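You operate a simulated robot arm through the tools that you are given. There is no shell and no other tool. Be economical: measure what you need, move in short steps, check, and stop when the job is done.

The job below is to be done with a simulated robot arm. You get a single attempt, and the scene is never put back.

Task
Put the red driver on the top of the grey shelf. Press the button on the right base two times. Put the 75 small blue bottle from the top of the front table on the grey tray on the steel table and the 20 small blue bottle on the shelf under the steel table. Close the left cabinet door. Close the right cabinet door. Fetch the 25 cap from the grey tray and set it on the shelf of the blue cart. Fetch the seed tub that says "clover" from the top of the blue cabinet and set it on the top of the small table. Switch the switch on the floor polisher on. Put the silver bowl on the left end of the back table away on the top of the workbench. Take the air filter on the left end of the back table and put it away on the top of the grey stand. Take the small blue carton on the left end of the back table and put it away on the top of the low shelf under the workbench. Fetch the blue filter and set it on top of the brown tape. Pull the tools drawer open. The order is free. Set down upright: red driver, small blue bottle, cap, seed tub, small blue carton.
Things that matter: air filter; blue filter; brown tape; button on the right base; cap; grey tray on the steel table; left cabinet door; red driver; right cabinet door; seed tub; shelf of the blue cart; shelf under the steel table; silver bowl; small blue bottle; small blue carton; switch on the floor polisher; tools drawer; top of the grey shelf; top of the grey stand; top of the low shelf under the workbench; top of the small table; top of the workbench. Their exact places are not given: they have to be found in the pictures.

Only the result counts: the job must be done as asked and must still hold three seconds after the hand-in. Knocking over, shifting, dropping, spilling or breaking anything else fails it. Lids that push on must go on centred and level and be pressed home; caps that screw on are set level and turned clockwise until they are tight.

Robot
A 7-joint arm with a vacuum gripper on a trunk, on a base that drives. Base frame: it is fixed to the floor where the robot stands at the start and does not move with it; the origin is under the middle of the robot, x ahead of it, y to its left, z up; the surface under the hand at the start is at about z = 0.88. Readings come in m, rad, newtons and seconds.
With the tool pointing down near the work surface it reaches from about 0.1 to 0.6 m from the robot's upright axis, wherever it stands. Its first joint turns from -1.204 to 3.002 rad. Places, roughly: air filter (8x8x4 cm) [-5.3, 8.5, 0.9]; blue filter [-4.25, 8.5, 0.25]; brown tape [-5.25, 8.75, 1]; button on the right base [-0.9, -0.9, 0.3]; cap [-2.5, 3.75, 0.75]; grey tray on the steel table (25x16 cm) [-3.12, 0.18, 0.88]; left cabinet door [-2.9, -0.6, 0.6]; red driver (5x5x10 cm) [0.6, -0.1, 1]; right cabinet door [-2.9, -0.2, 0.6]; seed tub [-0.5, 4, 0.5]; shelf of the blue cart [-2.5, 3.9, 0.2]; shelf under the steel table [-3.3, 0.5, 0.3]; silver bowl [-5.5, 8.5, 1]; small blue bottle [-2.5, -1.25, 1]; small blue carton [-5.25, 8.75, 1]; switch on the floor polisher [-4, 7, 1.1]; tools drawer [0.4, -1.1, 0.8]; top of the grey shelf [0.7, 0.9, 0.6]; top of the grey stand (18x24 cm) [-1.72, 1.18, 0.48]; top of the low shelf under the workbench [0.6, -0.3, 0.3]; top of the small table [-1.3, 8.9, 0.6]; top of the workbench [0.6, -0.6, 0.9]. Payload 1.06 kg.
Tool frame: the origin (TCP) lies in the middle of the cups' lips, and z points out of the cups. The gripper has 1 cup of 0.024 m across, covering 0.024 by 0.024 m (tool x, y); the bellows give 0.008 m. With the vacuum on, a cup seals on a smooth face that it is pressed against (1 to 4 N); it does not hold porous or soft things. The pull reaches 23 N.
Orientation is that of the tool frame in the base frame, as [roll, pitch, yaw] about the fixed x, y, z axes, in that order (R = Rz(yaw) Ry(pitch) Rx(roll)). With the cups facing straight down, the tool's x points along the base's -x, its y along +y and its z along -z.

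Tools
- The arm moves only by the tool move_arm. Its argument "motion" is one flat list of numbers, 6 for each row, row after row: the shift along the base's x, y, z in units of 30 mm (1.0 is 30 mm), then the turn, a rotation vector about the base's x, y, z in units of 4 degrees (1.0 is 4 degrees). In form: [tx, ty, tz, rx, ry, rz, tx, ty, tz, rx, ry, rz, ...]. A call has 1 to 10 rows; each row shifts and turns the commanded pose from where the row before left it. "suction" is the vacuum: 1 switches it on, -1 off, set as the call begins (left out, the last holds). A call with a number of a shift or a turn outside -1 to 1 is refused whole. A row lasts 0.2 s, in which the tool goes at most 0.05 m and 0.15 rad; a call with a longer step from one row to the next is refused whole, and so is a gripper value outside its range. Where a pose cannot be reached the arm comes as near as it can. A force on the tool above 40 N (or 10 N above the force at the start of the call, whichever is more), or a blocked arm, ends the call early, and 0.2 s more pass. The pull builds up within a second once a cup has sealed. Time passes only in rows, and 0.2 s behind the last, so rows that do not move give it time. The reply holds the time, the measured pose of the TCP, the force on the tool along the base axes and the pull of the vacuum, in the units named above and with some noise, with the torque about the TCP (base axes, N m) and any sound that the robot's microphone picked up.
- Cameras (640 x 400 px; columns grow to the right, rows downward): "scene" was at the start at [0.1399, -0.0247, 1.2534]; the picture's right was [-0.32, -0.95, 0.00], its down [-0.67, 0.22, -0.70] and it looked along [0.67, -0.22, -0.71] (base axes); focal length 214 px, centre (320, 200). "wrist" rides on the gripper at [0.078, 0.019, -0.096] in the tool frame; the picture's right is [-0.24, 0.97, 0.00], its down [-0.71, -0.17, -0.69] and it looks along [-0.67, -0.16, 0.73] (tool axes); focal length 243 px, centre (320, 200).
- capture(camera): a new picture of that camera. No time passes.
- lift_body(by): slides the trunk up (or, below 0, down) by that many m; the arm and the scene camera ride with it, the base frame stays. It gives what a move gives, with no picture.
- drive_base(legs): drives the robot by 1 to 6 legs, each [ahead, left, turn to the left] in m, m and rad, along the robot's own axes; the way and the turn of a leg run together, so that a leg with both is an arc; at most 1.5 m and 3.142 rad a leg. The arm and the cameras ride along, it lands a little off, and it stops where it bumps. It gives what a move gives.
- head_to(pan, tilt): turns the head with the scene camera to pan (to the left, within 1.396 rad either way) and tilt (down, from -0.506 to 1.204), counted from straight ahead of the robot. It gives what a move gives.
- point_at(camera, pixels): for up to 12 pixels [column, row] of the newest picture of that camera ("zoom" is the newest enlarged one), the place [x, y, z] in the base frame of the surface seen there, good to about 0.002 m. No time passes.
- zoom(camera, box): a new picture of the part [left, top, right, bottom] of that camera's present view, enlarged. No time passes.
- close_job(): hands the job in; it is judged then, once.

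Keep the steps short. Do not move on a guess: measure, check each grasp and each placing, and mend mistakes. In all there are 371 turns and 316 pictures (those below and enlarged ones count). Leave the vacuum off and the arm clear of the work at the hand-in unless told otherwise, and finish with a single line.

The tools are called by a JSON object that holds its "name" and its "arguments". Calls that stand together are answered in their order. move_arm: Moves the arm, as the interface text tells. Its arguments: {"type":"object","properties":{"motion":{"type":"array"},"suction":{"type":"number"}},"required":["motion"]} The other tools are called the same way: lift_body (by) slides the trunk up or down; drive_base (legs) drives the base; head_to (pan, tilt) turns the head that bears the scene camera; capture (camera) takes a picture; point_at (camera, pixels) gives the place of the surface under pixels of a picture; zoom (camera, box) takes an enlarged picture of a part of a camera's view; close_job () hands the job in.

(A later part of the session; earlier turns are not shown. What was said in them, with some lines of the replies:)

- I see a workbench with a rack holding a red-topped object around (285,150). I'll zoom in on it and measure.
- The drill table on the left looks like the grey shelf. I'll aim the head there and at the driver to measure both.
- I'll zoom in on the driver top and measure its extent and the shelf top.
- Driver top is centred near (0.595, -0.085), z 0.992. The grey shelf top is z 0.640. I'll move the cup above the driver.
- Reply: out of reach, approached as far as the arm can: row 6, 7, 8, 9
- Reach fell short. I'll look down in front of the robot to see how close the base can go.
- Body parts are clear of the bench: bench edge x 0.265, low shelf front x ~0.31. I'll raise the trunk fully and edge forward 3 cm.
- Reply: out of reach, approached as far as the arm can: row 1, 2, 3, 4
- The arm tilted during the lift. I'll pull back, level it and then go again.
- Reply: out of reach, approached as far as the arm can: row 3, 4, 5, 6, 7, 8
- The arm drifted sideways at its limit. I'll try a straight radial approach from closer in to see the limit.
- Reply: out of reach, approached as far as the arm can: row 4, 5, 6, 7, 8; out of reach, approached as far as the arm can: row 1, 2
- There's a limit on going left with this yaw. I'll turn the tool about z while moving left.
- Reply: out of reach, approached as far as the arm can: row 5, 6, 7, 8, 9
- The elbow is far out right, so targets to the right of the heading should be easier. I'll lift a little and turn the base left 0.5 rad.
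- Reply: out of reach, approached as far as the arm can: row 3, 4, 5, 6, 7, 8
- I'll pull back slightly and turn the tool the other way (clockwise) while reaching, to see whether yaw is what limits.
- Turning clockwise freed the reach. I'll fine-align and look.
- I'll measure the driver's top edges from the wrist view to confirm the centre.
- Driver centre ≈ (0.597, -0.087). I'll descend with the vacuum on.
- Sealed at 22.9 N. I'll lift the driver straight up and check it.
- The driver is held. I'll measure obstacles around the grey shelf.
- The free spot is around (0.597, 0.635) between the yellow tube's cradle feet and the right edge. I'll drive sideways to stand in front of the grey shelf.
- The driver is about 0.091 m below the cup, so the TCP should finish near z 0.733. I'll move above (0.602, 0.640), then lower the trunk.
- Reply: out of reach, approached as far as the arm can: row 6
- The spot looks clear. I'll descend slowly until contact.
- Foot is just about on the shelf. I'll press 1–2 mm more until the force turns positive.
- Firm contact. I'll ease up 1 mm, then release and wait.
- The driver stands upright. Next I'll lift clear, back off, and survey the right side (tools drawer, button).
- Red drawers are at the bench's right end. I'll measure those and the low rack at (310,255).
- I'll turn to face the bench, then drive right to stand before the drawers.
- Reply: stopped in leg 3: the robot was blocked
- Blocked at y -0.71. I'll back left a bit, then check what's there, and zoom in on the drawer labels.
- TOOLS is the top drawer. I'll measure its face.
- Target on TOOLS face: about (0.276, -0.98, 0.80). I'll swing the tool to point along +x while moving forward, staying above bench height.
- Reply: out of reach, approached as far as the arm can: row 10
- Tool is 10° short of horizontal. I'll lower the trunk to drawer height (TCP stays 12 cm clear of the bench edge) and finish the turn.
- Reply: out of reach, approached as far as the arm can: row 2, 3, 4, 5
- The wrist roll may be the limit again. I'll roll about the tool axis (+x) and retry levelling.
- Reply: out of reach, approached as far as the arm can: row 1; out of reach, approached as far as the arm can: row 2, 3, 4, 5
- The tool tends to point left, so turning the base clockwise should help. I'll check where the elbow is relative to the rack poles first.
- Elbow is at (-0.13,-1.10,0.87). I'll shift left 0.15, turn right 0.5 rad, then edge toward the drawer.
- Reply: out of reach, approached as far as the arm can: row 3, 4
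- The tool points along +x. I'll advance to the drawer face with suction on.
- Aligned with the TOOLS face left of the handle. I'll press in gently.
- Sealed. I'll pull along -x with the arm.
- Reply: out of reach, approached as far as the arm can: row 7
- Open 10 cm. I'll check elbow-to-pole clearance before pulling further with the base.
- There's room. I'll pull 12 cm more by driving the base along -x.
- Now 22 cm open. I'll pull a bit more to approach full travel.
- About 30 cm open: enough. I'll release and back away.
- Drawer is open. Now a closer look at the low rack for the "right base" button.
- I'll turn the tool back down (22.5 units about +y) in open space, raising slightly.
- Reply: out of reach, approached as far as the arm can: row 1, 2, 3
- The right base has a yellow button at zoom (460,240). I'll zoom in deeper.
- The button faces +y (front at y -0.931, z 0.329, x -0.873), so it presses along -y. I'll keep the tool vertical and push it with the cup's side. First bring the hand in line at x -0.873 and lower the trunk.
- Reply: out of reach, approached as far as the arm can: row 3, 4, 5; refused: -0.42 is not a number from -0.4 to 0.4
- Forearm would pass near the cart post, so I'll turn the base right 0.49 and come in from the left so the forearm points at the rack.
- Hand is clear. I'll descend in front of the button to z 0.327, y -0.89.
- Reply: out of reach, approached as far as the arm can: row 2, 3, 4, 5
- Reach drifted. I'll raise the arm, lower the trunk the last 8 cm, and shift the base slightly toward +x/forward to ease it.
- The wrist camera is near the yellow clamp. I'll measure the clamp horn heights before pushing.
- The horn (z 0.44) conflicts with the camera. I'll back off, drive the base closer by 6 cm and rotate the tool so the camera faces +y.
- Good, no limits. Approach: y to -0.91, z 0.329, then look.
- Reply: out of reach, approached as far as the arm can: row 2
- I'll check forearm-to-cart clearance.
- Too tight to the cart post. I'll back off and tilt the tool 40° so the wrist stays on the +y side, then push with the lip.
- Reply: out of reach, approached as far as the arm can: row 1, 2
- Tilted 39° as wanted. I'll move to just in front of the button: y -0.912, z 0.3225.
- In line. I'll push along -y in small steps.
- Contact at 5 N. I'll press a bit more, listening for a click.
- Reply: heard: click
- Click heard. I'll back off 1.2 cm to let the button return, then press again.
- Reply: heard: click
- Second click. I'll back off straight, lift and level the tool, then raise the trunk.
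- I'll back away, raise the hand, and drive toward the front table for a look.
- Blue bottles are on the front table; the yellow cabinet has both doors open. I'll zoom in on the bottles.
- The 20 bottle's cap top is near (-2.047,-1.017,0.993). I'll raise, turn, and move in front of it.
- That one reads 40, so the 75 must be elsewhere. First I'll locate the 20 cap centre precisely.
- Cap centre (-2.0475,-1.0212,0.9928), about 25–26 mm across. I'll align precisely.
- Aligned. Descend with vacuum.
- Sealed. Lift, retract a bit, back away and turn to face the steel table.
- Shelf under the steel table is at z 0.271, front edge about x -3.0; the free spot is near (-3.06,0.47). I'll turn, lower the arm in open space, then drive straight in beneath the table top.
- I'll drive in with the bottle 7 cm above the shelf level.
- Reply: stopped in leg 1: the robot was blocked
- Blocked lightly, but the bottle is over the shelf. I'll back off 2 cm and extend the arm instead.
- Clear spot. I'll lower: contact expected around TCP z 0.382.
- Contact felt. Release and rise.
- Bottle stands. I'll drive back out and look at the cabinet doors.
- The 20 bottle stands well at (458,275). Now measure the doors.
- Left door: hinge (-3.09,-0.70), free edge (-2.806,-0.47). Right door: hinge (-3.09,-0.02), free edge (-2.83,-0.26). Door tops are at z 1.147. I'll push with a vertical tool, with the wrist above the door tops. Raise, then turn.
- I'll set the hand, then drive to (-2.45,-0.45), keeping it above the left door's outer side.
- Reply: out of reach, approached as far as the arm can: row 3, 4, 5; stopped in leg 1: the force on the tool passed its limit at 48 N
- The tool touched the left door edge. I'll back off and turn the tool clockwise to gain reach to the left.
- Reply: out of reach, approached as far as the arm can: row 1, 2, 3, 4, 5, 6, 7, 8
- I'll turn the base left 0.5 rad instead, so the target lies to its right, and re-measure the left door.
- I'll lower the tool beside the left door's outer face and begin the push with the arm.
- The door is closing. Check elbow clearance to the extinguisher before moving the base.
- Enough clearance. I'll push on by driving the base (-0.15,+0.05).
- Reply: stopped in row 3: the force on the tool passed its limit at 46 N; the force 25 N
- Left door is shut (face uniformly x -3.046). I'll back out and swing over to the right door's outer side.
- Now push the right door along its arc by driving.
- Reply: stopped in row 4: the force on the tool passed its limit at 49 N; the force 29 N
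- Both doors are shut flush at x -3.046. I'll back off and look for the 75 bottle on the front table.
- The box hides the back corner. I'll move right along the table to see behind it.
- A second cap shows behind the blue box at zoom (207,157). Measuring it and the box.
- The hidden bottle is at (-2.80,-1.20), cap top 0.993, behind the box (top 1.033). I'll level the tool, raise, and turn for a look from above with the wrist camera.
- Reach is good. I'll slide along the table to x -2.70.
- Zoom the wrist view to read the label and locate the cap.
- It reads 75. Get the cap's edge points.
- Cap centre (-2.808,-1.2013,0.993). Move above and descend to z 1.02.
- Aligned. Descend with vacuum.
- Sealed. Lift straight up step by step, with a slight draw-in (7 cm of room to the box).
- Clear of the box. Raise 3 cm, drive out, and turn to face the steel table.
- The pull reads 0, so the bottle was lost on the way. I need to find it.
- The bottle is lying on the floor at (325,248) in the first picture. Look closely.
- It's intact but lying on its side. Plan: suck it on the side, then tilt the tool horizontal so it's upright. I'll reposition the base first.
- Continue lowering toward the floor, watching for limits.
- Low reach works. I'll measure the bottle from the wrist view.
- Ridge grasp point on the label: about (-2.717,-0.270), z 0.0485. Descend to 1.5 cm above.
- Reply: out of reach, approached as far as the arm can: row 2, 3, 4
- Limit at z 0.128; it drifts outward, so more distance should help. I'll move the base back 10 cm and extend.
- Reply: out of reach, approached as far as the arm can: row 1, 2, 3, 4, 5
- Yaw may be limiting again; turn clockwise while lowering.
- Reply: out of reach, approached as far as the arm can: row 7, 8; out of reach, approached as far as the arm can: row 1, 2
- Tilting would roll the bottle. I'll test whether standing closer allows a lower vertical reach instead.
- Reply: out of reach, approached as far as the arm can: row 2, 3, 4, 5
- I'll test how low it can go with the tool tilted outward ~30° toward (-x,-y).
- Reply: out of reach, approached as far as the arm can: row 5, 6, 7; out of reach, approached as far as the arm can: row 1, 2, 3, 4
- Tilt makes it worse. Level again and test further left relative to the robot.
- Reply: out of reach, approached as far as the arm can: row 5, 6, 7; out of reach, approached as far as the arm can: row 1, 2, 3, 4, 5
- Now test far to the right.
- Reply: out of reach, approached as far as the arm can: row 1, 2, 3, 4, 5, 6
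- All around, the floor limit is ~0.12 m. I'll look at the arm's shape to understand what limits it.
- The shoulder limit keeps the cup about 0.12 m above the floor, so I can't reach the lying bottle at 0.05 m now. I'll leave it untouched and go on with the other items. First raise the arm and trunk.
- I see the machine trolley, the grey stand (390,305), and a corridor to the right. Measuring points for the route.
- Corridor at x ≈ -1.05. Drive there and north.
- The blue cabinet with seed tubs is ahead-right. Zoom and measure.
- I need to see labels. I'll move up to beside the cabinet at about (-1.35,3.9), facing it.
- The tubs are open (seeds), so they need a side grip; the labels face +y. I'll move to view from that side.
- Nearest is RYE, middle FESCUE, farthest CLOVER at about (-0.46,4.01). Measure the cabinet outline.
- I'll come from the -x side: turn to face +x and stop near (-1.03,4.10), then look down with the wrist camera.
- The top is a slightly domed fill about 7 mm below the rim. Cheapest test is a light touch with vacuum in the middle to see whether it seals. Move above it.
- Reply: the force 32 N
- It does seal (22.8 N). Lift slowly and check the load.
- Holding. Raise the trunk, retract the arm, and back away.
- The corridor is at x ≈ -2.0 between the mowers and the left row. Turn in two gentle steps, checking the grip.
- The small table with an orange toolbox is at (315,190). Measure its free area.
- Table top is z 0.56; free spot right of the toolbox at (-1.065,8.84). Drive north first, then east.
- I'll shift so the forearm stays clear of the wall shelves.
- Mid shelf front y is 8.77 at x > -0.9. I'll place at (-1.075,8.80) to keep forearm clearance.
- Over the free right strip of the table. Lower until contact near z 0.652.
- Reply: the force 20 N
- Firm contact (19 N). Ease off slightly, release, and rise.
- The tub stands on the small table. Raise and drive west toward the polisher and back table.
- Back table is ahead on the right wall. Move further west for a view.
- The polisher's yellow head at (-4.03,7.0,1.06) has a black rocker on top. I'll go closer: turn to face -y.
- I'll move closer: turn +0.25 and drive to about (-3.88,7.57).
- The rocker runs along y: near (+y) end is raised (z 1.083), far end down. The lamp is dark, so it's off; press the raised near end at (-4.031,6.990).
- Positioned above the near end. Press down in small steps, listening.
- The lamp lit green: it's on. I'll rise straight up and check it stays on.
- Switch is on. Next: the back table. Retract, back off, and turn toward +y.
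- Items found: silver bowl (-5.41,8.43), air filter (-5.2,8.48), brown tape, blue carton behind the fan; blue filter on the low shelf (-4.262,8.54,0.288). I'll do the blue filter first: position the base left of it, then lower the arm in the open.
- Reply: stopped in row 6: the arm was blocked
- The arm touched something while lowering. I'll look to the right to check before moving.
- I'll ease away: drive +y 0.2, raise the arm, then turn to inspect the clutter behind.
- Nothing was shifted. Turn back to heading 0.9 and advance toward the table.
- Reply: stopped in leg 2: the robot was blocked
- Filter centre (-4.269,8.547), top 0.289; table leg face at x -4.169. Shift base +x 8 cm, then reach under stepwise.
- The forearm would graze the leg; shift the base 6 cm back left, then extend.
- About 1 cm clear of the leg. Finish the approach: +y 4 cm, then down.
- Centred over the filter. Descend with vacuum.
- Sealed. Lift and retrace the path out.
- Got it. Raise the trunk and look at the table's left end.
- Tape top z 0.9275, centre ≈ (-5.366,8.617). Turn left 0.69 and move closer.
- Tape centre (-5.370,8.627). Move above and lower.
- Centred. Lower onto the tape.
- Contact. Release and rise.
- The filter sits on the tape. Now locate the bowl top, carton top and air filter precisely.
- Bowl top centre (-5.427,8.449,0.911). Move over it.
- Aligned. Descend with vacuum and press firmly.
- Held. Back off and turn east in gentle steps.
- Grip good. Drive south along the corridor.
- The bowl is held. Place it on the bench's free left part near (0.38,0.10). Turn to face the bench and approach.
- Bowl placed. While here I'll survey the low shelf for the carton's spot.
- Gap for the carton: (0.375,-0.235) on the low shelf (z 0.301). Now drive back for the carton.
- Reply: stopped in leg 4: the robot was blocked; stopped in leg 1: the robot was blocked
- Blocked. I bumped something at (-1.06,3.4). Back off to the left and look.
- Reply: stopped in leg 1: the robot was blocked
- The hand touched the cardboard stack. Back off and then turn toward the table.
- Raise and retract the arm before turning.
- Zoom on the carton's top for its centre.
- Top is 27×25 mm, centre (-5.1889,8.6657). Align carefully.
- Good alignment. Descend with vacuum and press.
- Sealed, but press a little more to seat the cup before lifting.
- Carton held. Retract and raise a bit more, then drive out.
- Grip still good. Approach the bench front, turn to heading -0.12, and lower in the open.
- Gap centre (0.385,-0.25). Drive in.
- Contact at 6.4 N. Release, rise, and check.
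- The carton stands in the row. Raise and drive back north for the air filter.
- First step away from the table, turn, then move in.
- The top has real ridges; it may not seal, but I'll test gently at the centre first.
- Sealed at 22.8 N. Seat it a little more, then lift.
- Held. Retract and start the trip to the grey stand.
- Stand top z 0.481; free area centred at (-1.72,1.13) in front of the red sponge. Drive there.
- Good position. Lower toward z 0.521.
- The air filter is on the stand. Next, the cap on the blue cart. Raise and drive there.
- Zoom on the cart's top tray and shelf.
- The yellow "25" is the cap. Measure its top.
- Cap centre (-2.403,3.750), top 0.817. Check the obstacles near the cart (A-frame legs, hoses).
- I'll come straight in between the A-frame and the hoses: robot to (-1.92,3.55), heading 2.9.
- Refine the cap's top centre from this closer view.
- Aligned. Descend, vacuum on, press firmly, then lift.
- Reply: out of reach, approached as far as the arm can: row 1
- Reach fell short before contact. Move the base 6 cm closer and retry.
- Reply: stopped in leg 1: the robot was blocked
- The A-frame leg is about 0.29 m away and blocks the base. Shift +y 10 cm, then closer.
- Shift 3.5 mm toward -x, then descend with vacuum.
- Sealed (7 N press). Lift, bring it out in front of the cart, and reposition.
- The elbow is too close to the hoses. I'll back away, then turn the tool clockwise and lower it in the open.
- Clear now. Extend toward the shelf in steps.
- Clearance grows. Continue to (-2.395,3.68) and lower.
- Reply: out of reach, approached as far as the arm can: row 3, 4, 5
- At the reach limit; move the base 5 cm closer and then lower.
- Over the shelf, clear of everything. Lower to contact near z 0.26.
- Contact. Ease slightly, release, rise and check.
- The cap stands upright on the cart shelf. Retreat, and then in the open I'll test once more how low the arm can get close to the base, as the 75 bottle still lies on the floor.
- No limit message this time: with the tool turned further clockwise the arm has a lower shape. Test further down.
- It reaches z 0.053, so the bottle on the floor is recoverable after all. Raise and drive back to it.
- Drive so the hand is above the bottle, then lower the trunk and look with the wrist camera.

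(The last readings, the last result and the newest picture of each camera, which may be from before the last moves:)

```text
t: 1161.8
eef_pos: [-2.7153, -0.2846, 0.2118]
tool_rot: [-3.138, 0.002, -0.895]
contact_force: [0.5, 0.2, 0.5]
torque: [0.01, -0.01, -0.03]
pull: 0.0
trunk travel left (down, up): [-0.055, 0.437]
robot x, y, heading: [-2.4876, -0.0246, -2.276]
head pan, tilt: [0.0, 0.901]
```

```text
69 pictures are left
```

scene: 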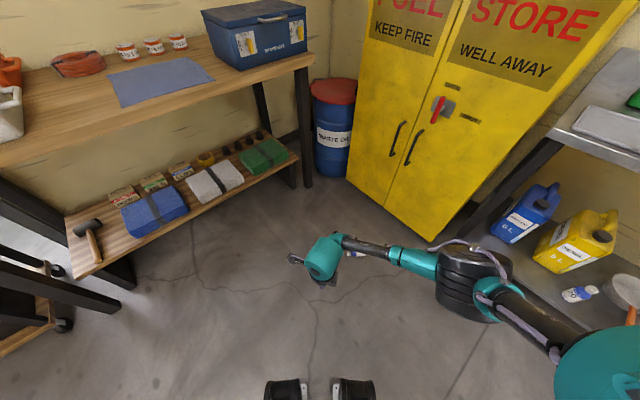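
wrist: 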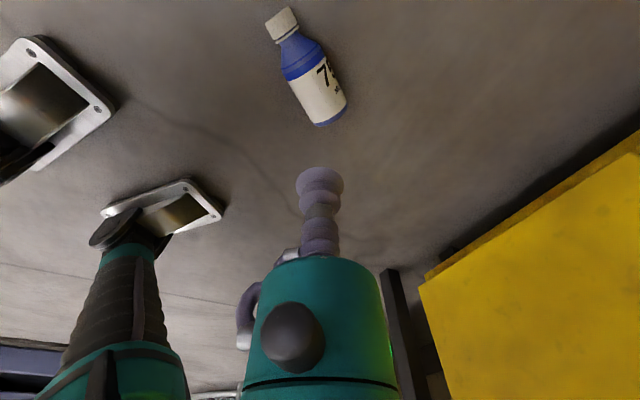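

Bottle visible. Measure its ridge and ends precisely.

{"name": "zoom", "arguments": {"camera": "wrist", "box": [250, 0, 370, 130]}}

{"name": "point_at", "arguments": {"camera": "wrist", "pixels": [[300, 92], [308, 90], [316, 88], [324, 85], [332, 82], [314, 105], [322, 103], [330, 100], [310, 60], [285, 25], [322, 121], [340, 112]]}}

```text
3.08 times, centred on (310, 65) of wrist
```

zoom: 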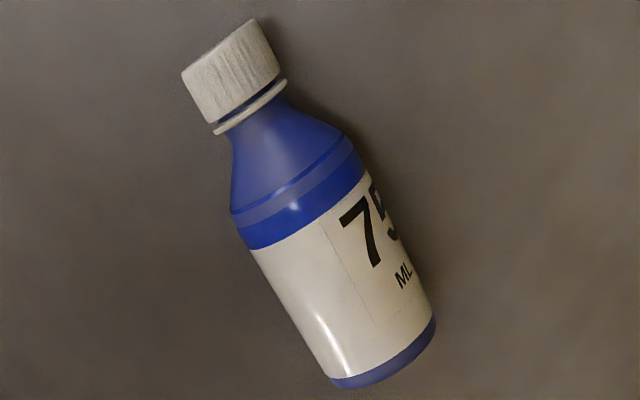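

```text
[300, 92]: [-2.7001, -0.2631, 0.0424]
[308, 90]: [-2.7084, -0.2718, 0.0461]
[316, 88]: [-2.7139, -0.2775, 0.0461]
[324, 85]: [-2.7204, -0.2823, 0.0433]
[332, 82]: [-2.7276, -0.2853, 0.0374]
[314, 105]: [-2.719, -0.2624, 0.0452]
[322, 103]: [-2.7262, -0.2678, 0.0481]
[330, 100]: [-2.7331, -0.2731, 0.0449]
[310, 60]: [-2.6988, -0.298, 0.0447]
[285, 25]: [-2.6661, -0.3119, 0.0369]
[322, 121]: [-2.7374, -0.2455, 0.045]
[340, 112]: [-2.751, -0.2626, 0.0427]
```

Grasp point (-2.7153,-0.2729), ridge z ≈ 0.048, 33 mm above the base end. Lower to just above.

{"name": "lift_body", "arguments": {"by": -0.05}}

{"name": "move_arm", "arguments": {"motion": [0, 0.39, -0.8, 0, 0, 0, 0, 0, -0.9, 0, 0, 0, 0, 0, -0.9, 0, 0, 0, 0, 0, -0.75, 0, 0, 0]}}

{"name": "zoom", "arguments": {"camera": "wrist", "box": [240, 90, 400, 220]}}

```text
t: 1162.7
eef_pos: [-2.7154, -0.2836, 0.1624]
tool_rot: [-3.14, 0.002, -0.895]
contact_force: [-0.4, 0.1, -0.2]
torque: [0.03, 0.01, 0.03]
pull: 0.0
trunk travel left (down, up): [-0.005, 0.487]
robot x, y, heading: [-2.4879, -0.026, -2.273]
head pan, tilt: [0.0, 0.901]
```

```text
t: 1163.7
eef_pos: [-2.7168, -0.2749, 0.0622]
tool_rot: [-3.138, 0.001, -0.895]
contact_force: [0.0, 0.0, -0.3]
torque: [0.02, -0.01, -0.01]
pull: 0.0
trunk travel left (down, up): [-0.005, 0.487]
robot x, y, heading: [-2.4866, -0.0208, -2.273]
head pan, tilt: [0.0, 0.901]
```

```text
3.08 times, centred on (320, 155) of wrist
```

zoom: 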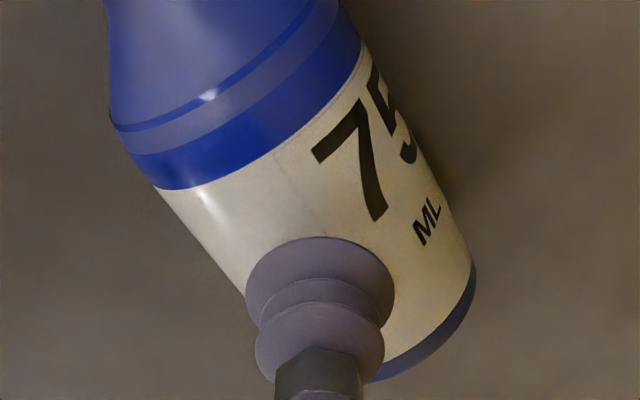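

Descend with vacuum and press gently onto the ridge.

{"name": "move_arm", "arguments": {"motion": [0, 0, -0.35, 0, 0, 0, 0, 0, -0.15, 0, 0, 0, 0, 0, -0.08, 0, 0, 0, 0, 0, 0, 0, 0, 0, 0, 0, 0, 0, 0, 0, 0, 0, 0, 0, 0, 0], "suction": 1}}

```text
t: 1165.1
eef_pos: [-2.7175, -0.2741, 0.0451]
tool_rot: [-3.137, 0.004, -0.895]
contact_force: [0.0, -0.2, -0.3]
torque: [0.04, -0.01, 0.01]
pull: 23.0
trunk travel left (down, up): [-0.005, 0.487]
robot x, y, heading: [-2.4936, -0.03, -2.273]
head pan, tilt: [0.0, 0.901]
```

Sealed at 23 N. Seat a little, then lift carefully.

{"name": "move_arm", "arguments": {"motion": [0, 0, -0.06, 0, 0, 0, 0, 0, -0.03, 0, 0, 0, 0, 0, 0, 0, 0, 0]}}

{"name": "move_arm", "arguments": {"motion": [0, 0, 0.2, 0, 0, 0, 0, 0, 0.4, 0, 0, 0, 0, 0, 0.6, 0, 0, 0, 0, 0, 0.7, 0, 0, 0, 0, 0, 0.7, 0, 0, 0, 0, 0, 0.7, 0, 0, 0, 0, 0, 0.5, 0, 0, 0]}}

{"name": "capture", "arguments": {"camera": "wrist"}}

```text
t: 1165.9
eef_pos: [-2.7166, -0.2741, 0.0413]
tool_rot: [-3.139, 0.004, -0.896]
contact_force: [-5.1, 2.3, 10.2]
torque: [-0.1, -0.04, -0.03]
pull: 22.5
trunk travel left (down, up): [-0.005, 0.487]
robot x, y, heading: [-2.4848, -0.0216, -2.27]
head pan, tilt: [0.0, 0.901]
```

```text
t: 1167.5
eef_pos: [-2.7137, -0.2723, 0.1554]
tool_rot: [-3.138, 0.001, -0.894]
contact_force: [-0.3, 0.2, -0.9]
torque: [0.04, 0.01, 0.0]
pull: 23.0
trunk travel left (down, up): [-0.005, 0.487]
robot x, y, heading: [-2.489, -0.025, -2.272]
head pan, tilt: [0.0, 0.901]
```

```text
66 pictures are left
```

wrist: 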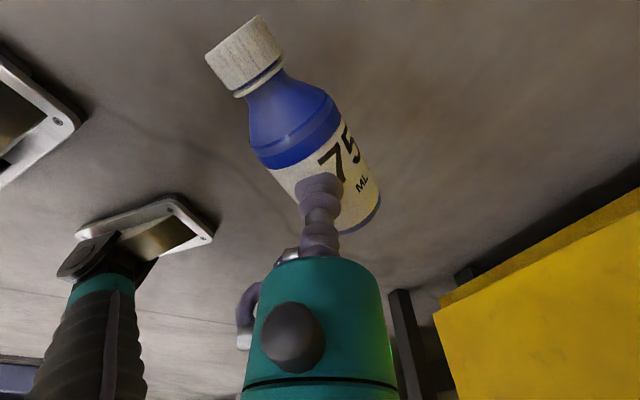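

Got it. Now raise, turn the base in small steps to heading 2.64, and go to (-2.45,-0.3).

{"name": "lift_body", "arguments": {"by": 0.3}}

{"name": "drive_base", "arguments": {"legs": [[0, 0, -0.35], [0, 0, -0.35], [0, 0, -0.35], [0, 0, -0.32], [-0.165, 0.215, 0]]}}

{"name": "move_arm", "arguments": {"motion": [-0.2, 0.5, 0.8, 0, 0, -0.8, -0.2, 0.5, 0.8, 0, 0, -0.8, -0.2, 0.5, 0.8, 0, 0, -0.8, -0.2, 0.5, 0.8, 0, 0, -0.8, -0.2, 0.5, 0.8, 0, 0, -0.8, -0.2, 0.5, 0.8, 0, 0, -0.8, 0, 0.5, 0.8, 0, 0, -0.8, 0, 0.5, 0.8, 0, 0, -0.8, 0, 0.5, 0.8, 0, 0, -0.8, 0, 0.5, 0.8, 0, 0, -0.8]}}

```text
t: 1170.5
eef_pos: [-2.7142, -0.2729, 0.4553]
tool_rot: [-3.138, 0.001, -0.895]
contact_force: [-0.2, 0.4, -1.1]
torque: [0.03, 0.02, 0.02]
pull: 22.8
trunk travel left (down, up): [-0.305, 0.187]
robot x, y, heading: [-2.4838, -0.0255, -2.273]
head pan, tilt: [0.0, 0.901]
```

```text
t: 1177.3
eef_pos: [-2.7306, -0.117, 0.4562]
tool_rot: [-3.138, 0.001, -2.262]
contact_force: [-0.7, 0.6, -1.3]
torque: [0.03, -0.03, -0.01]
pull: 23.1
trunk travel left (down, up): [-0.305, 0.187]
robot x, y, heading: [-2.4376, -0.2914, 2.642]
head pan, tilt: [0.0, 0.901]
```

```text
t: 1179.5
eef_pos: [-2.7664, 0.0337, 0.6982]
tool_rot: [-3.138, 0.001, -2.821]
contact_force: [0.2, -0.3, -1.5]
torque: [-0.01, -0.01, -0.02]
pull: 22.6
trunk travel left (down, up): [-0.305, 0.187]
robot x, y, heading: [-2.4378, -0.2878, 2.644]
head pan, tilt: [0.0, 0.901]
```

{"name": "move_arm", "arguments": {"motion": [-0.2, 0.4, 0.9, 0, 0, -0.8, -0.2, 0.4, 0.9, 0, 0, -0.8, -0.2, 0.4, 0.9, 0, 0, -0.8, -0.2, 0.4, 0.9, 0, 0, -0.8, -0.2, 0.4, 0.9, 0, 0, -0.8, -0.2, 0.4, 0.9, 0, 0, -0.8, -0.2, 0.4, 0.9, 0, 0, -0.7, 0, 0.4, 0.9, 0, 0, -0.66, 0, 0, 0.9, 0, 0, 0]}}

{"name": "head_to", "arguments": {"pan": 0.0, "tilt": 0.5}}

{"name": "capture", "arguments": {"camera": "scene"}}

```text
t: 1181.5
eef_pos: [-2.8088, 0.1294, 0.9399]
tool_rot: [-3.139, 0.002, 3.033]
contact_force: [-0.2, 0.2, -0.4]
torque: [-0.03, 0.0, 0.0]
pull: 23.3
trunk travel left (down, up): [-0.305, 0.187]
robot x, y, heading: [-2.4421, -0.2893, 2.643]
head pan, tilt: [0.0, 0.901]
```

```text
t: 1182.3
eef_pos: [-2.8076, 0.1312, 0.9393]
tool_rot: [-3.136, 0.004, 3.031]
contact_force: [0.3, -0.7, -0.3]
torque: [-0.02, -0.02, 0.0]
pull: 22.5
trunk travel left (down, up): [-0.305, 0.187]
robot x, y, heading: [-2.4427, -0.2895, 2.644]
head pan, tilt: [0.0, 0.499]
```

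```text
65 pictures are left
```

scene: 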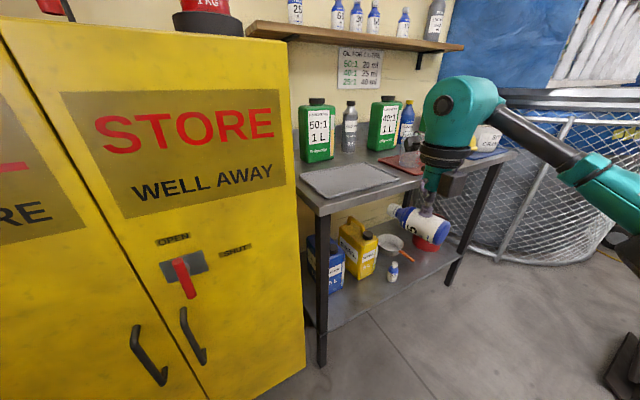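

The cap points toward -x as wanted. Now tilt the tool by +90° about y, in stages.

{"name": "move_arm", "arguments": {"motion": [0, 0, 0, 0, 1, 0, 0, 0, 0, 0, 1, 0, 0, 0, 0, 0, 1, 0, 0, 0, 0, 0, 1, 0, 0, 0, 0, 0, 1, 0, 0, 0, 0, 0, 1, 0, 0, 0, 0, 0, 1, 0, 0, 0, 0, 0, 1, 0, 0, 0, 0, 0, 1, 0, 0, 0, 0, 0, 1, 0]}}

{"name": "move_arm", "arguments": {"motion": [0, 0, 0, 0, 1, 0, 0, 0, 0, 0, 1, 0, 0, 0, 0, 0, 1, 0, 0, 0, 0, 0, 1, 0, 0, 0, 0, 0, 1, 0, 0, 0, 0, 0, 1, 0]}}

```text
t: 1184.5
eef_pos: [-2.8079, 0.1294, 0.9374]
tool_rot: [-3.045, -0.693, 2.998]
contact_force: [-0.1, -1.0, 0.1]
torque: [0.0, 0.0, 0.0]
pull: 22.8
trunk travel left (down, up): [-0.305, 0.187]
robot x, y, heading: [-2.4457, -0.2906, 2.642]
head pan, tilt: [0.0, 0.499]
```

```text
t: 1185.9
eef_pos: [-2.8088, 0.1279, 0.939]
tool_rot: [-2.919, -1.102, 2.896]
contact_force: [0.3, -0.1, -1.7]
torque: [0.0, -0.02, 0.01]
pull: 23.1
trunk travel left (down, up): [-0.305, 0.187]
robot x, y, heading: [-2.4406, -0.2932, 2.64]
head pan, tilt: [0.0, 0.499]
```

{"name": "move_arm", "arguments": {"motion": [0, 0, 0, 0, 1, 0, 0, 0, 0, 0, 1, 0, 0, 0, 0, 0, 1, 0, 0, 0, 0, 0, 1, 0, 0, 0, 0, 0, 1, 0, 0, 0, 0, 0, 1, 0, 0, 0, 0, 0, 0.5, 0]}}

{"name": "capture", "arguments": {"camera": "scene"}}

{"name": "zoom", "arguments": {"camera": "scene", "box": [300, 120, 500, 260]}}

```text
t: 1187.5
eef_pos: [-2.8093, 0.1269, 0.9388]
tool_rot: [-1.575, -1.462, 1.581]
contact_force: [1.1, -1.1, -0.5]
torque: [0.04, -0.01, -0.01]
pull: 22.8
trunk travel left (down, up): [-0.305, 0.187]
robot x, y, heading: [-2.4378, -0.2928, 2.644]
head pan, tilt: [0.0, 0.499]
```

```text
64 pictures are left
```

scene: 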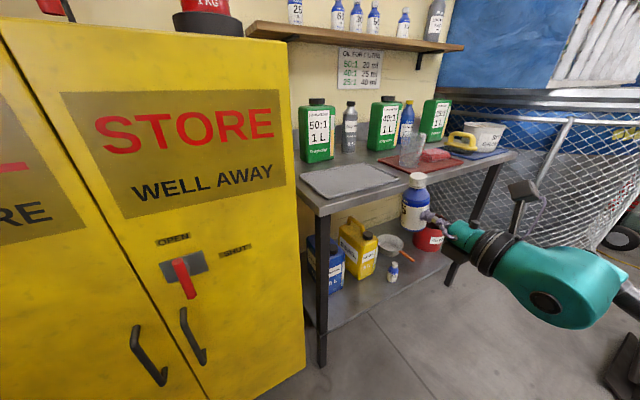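

```text
2.86 times, centred on (400, 190) of scene
```

zoom: 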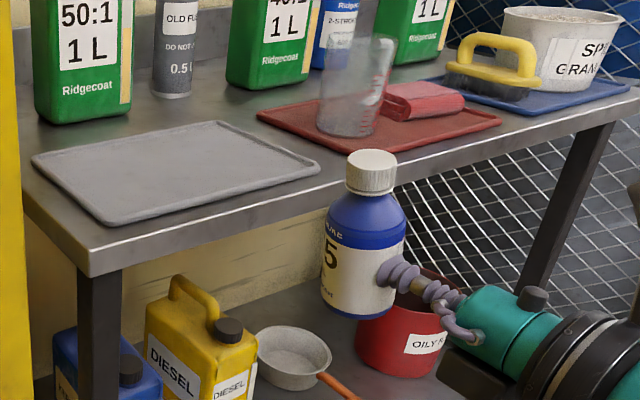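

The bottle is upright. Measure its verticality and bottom height, plus the tray.

{"name": "point_at", "arguments": {"camera": "zoom", "pixels": [[372, 157], [352, 158], [392, 158], [362, 220], [340, 280], [350, 312], [330, 300], [380, 305], [170, 170], [110, 220], [300, 170], [220, 130]]}}

```text
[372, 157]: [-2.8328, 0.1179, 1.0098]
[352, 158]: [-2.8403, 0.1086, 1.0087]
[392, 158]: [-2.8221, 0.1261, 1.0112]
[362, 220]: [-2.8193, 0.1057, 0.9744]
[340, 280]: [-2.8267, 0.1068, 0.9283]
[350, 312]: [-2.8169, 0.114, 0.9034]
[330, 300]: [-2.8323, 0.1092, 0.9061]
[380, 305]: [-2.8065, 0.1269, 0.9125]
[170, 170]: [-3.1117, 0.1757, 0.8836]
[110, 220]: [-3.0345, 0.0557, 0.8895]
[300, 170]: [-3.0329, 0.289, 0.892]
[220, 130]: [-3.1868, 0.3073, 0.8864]
```

The bottle leans ~7° toward -y at the top. Roll the tool about x by -1.8 units (-7°) to bring it vertical, and re-measure.

{"name": "move_arm", "arguments": {"motion": [0, 0, 0, -0.9, 0, 0, 0, 0, 0, -0.9, 0, 0]}}

{"name": "zoom", "arguments": {"camera": "scene", "box": [380, 160, 460, 250]}}

{"name": "point_at", "arguments": {"camera": "zoom", "pixels": [[305, 60], [260, 60], [345, 60], [300, 75], [260, 290], [280, 310], [230, 240], [350, 240]]}}

```text
t: 1188.1
eef_pos: [-2.8087, 0.1281, 0.9388]
tool_rot: [-1.574, -1.335, 1.577]
contact_force: [-0.3, 0.2, -0.6]
torque: [0.04, -0.02, -0.01]
pull: 22.4
trunk travel left (down, up): [-0.305, 0.187]
robot x, y, heading: [-2.4409, -0.2882, 2.642]
head pan, tilt: [0.0, 0.499]
```

```text
4.44 times, centred on (420, 205) of scene
```

zoom: 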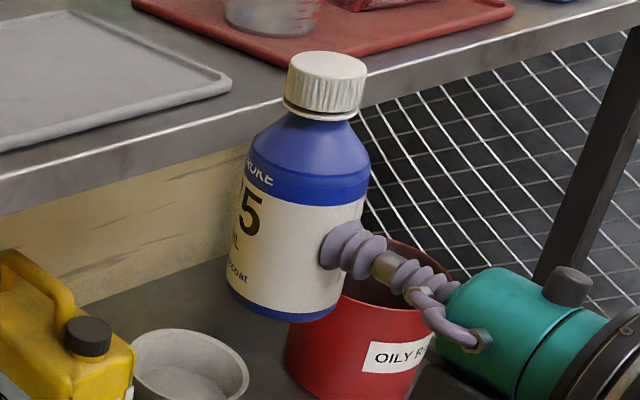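

```text
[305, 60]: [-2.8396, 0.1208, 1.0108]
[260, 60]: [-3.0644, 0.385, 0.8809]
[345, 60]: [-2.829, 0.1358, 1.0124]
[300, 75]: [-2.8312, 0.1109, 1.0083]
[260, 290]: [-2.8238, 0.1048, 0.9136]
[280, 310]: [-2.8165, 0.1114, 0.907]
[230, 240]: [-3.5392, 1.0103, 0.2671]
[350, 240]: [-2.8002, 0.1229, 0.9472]
```

{"name": "point_at", "arguments": {"camera": "zoom", "pixels": [[231, 275], [336, 305], [250, 302], [300, 318], [236, 250], [345, 285], [294, 95], [358, 100], [250, 165], [365, 180]]}}

```text
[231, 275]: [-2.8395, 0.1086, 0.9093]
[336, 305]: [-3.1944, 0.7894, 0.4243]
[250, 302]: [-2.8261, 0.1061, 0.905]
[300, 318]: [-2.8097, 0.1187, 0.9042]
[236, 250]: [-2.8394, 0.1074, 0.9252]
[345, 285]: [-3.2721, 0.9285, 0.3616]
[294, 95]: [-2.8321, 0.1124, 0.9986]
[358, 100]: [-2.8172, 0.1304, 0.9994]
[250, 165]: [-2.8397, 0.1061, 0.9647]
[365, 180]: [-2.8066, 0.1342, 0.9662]
```

Nearly vertical; correct 2° more, raise 1.5 cm, then drive it over the tray.

{"name": "move_arm", "arguments": {"motion": [0, 0, 0.5, -0.5, 0, 0, 0, 0, 0, 0, 0, 0]}}

{"name": "drive_base", "arguments": {"legs": [[0.165, 0.057, 0]]}}

{"name": "capture", "arguments": {"camera": "scene"}}

```text
t: 1188.7
eef_pos: [-2.8084, 0.1285, 0.9539]
tool_rot: [-1.575, -1.301, 1.578]
contact_force: [0.5, -0.3, -0.9]
torque: [0.03, -0.03, 0.02]
pull: 22.7
trunk travel left (down, up): [-0.305, 0.187]
robot x, y, heading: [-2.4414, -0.2905, 2.64]
head pan, tilt: [0.0, 0.499]
```

```text
t: 1190.2
eef_pos: [-2.9751, 0.1602, 0.9546]
tool_rot: [-1.578, -1.3, 1.574]
contact_force: [-0.8, 0.5, -0.8]
torque: [-0.01, -0.05, 0.05]
pull: 23.6
trunk travel left (down, up): [-0.305, 0.187]
robot x, y, heading: [-2.6101, -0.2596, 2.632]
head pan, tilt: [0.0, 0.499]
```

```text
61 pictures are left
```

scene: 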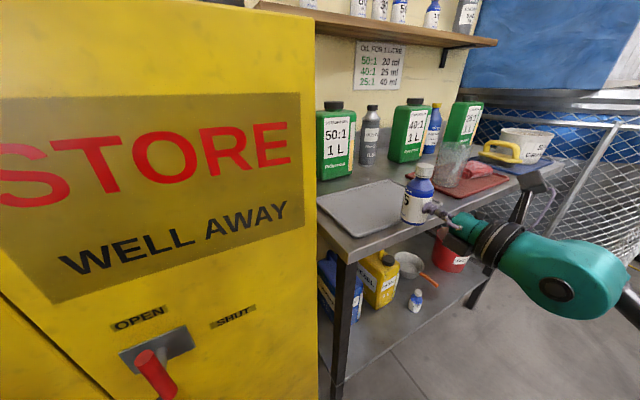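

Over the table edge. Extend the arm the remaining 8.5 cm and check.

{"name": "move_arm", "arguments": {"motion": [-0.72, 0.08, 0, 0, 0, 0, -0.72, 0.08, 0, 0, 0, 0, -0.72, 0.08, 0, 0, 0, 0, -0.72, 0.08, -0.2, 0, 0, 0]}}

{"name": "zoom", "arguments": {"camera": "scene", "box": [320, 150, 460, 260]}}

{"name": "point_at", "arguments": {"camera": "zoom", "pixels": [[300, 230], [325, 250], [350, 260], [200, 200], [335, 95]]}}

```text
t: 1191.2
eef_pos: [-3.0636, 0.1683, 0.9466]
tool_rot: [-1.578, -1.301, 1.572]
contact_force: [-0.4, 0.2, -0.9]
torque: [-0.03, -0.03, 0.04]
pull: 22.7
trunk travel left (down, up): [-0.305, 0.187]
robot x, y, heading: [-2.6118, -0.2631, 2.639]
head pan, tilt: [0.0, 0.499]
```

```text
3.64 times, centred on (390, 205) of scene
```

zoom: 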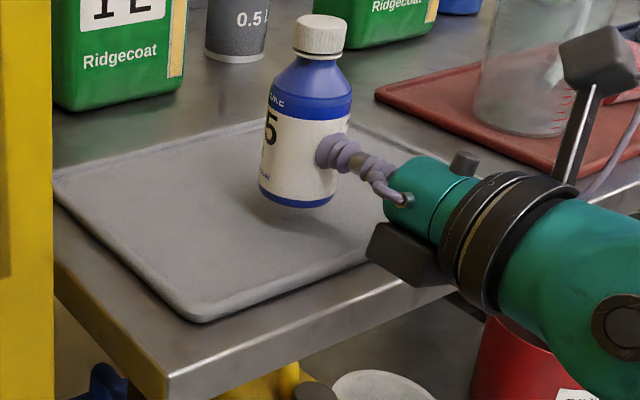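

```text
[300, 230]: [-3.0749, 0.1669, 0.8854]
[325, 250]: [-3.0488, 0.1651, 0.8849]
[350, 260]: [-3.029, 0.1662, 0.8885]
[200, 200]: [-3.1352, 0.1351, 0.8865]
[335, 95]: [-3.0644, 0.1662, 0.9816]
```

There's a dark box under the gripper near the table edge; measure its clearance before lowering.

{"name": "point_at", "arguments": {"camera": "zoom", "pixels": [[400, 270], [380, 240], [372, 258], [430, 280], [410, 240], [400, 285], [350, 300], [420, 300]]}}

```text
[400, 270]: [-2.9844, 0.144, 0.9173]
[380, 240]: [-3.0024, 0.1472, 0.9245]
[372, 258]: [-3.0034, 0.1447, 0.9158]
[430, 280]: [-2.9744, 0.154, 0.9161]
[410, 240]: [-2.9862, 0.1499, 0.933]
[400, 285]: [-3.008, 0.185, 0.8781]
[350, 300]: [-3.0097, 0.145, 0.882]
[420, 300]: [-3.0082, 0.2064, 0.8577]
```

Clearance is about 5 mm at the final height; fine. Lower slowly until the bottle touches.

{"name": "move_arm", "arguments": {"motion": [0, 0, -0.4, 0, 0, 0, 0, 0, -0.3, 0, 0, 0, 0, 0, -0.1, 0, 0, 0, 0, 0, 0, 0, 0, 0]}}

{"name": "zoom", "arguments": {"camera": "scene", "box": [350, 160, 430, 230]}}

```text
t: 1192.2
eef_pos: [-3.0617, 0.1701, 0.9233]
tool_rot: [-1.565, -1.299, 1.561]
contact_force: [-1.1, 1.1, 5.6]
torque: [0.04, 0.02, -0.03]
pull: 22.7
trunk travel left (down, up): [-0.305, 0.187]
robot x, y, heading: [-2.6101, -0.2578, 2.638]
head pan, tilt: [0.0, 0.499]
```

```text
5.71 times, centred on (390, 195) of scene
```

zoom: 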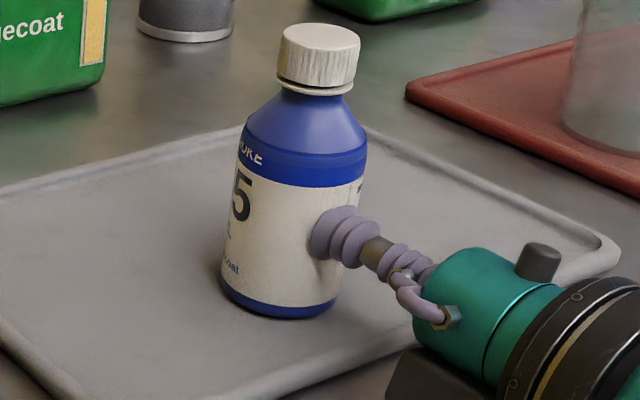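

Contact. Press 1 mm more so it seats flat, then release and withdraw straight back (+x).

{"name": "move_arm", "arguments": {"motion": [0, 0, -0.04, 0, 0, 0, 0, 0, 0, 0, 0, 0]}}

{"name": "move_arm", "arguments": {"motion": [0, 0, 0, 0, 0, 0, 0, 0, 0, 0, 0, 0, 0, 0, 0, 0, 0, 0, 0, 0, 0, 0, 0, 0, 0, 0, 0, 0, 0, 0], "suction": -1}}

{"name": "zoom", "arguments": {"camera": "scene", "box": [350, 160, 430, 230]}}

```text
t: 1192.8
eef_pos: [-3.0617, 0.1711, 0.9238]
tool_rot: [-1.567, -1.302, 1.569]
contact_force: [0.1, 1.1, 8.0]
torque: [0.01, -0.05, 0.04]
pull: 23.1
trunk travel left (down, up): [-0.305, 0.187]
robot x, y, heading: [-2.6128, -0.2608, 2.634]
head pan, tilt: [0.0, 0.499]
```

```text
t: 1194.0
eef_pos: [-3.0618, 0.1705, 0.9223]
tool_rot: [-1.573, -1.3, 1.572]
contact_force: [-0.2, 0.3, 0.2]
torque: [-0.04, 0.02, 0.01]
pull: 0.0
trunk travel left (down, up): [-0.305, 0.187]
robot x, y, heading: [-2.6082, -0.2603, 2.635]
head pan, tilt: [0.0, 0.499]
```

```text
5.71 times, centred on (390, 195) of scene
```

zoom: 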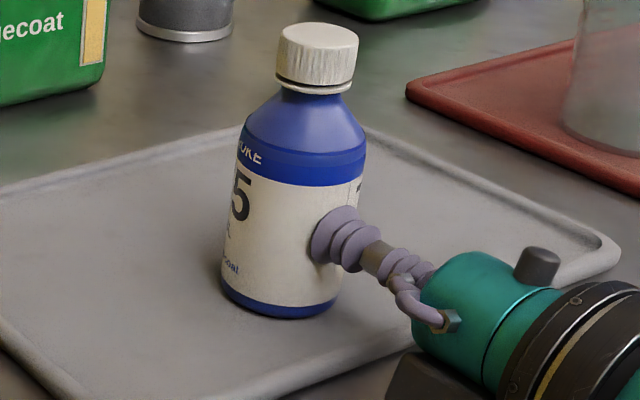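

It stands freely with no pull. Withdraw along +x, slowly first.

{"name": "move_arm", "arguments": {"motion": [0.1, 0, 0, 0, 0, 0, 0.2, 0, 0, 0, 0, 0, 0.4, 0, 0, 0, 0, 0, 0.7, 0, 0, 0, 0, 0, 0.8, 0, 0.3, 0, 0, 0]}}

{"name": "drive_base", "arguments": {"legs": [[-0.25, -0.13, 0]]}}

{"name": "zoom", "arguments": {"camera": "scene", "box": [300, 100, 500, 260]}}

```text
t: 1195.2
eef_pos: [-2.9964, 0.1675, 0.9302]
tool_rot: [-1.576, -1.3, 1.575]
contact_force: [0.7, -0.4, 1.0]
torque: [-0.03, 0.01, -0.03]
pull: 0.0
trunk travel left (down, up): [-0.305, 0.187]
robot x, y, heading: [-2.6134, -0.2629, 2.639]
head pan, tilt: [0.0, 0.499]
```

```text
t: 1197.2
eef_pos: [-2.723, 0.1613, 0.9314]
tool_rot: [-1.574, -1.3, 1.581]
contact_force: [0.5, -1.3, -0.1]
torque: [-0.02, -0.03, -0.04]
pull: 0.0
trunk travel left (down, up): [-0.305, 0.187]
robot x, y, heading: [-2.3342, -0.2641, 2.648]
head pan, tilt: [0.0, 0.499]
```

```text
2.50 times, centred on (400, 180) of scene
```

zoom: 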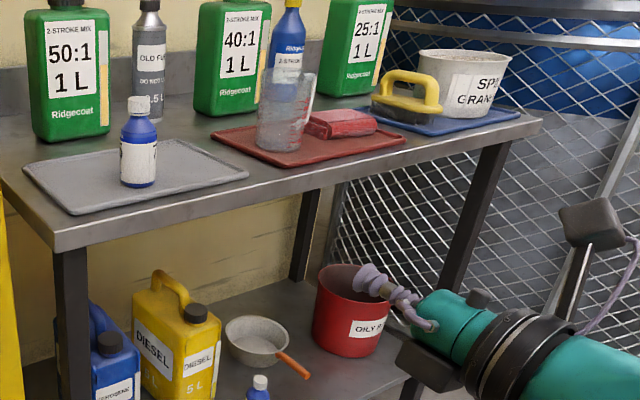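

The 75 bottle stands on the grey tray, the 20 bottle is still on the shelf below, and the cabinet doors were shut when I last saw them. The vacuum is off and the arm is clear, so I'm handing in.

{"name": "close_job", "arguments": {}}

```text
The job is handed in.
```

The job is handed in with every task done, but the 75 bottle fell to the floor once before I set it upright on the grey tray, and the base bumped the furniture or machines a few times (low tool rack, steel table, an orange machine, cardboard stack, hose A-frame; I saw nothing shifted, though I could not check all of them).
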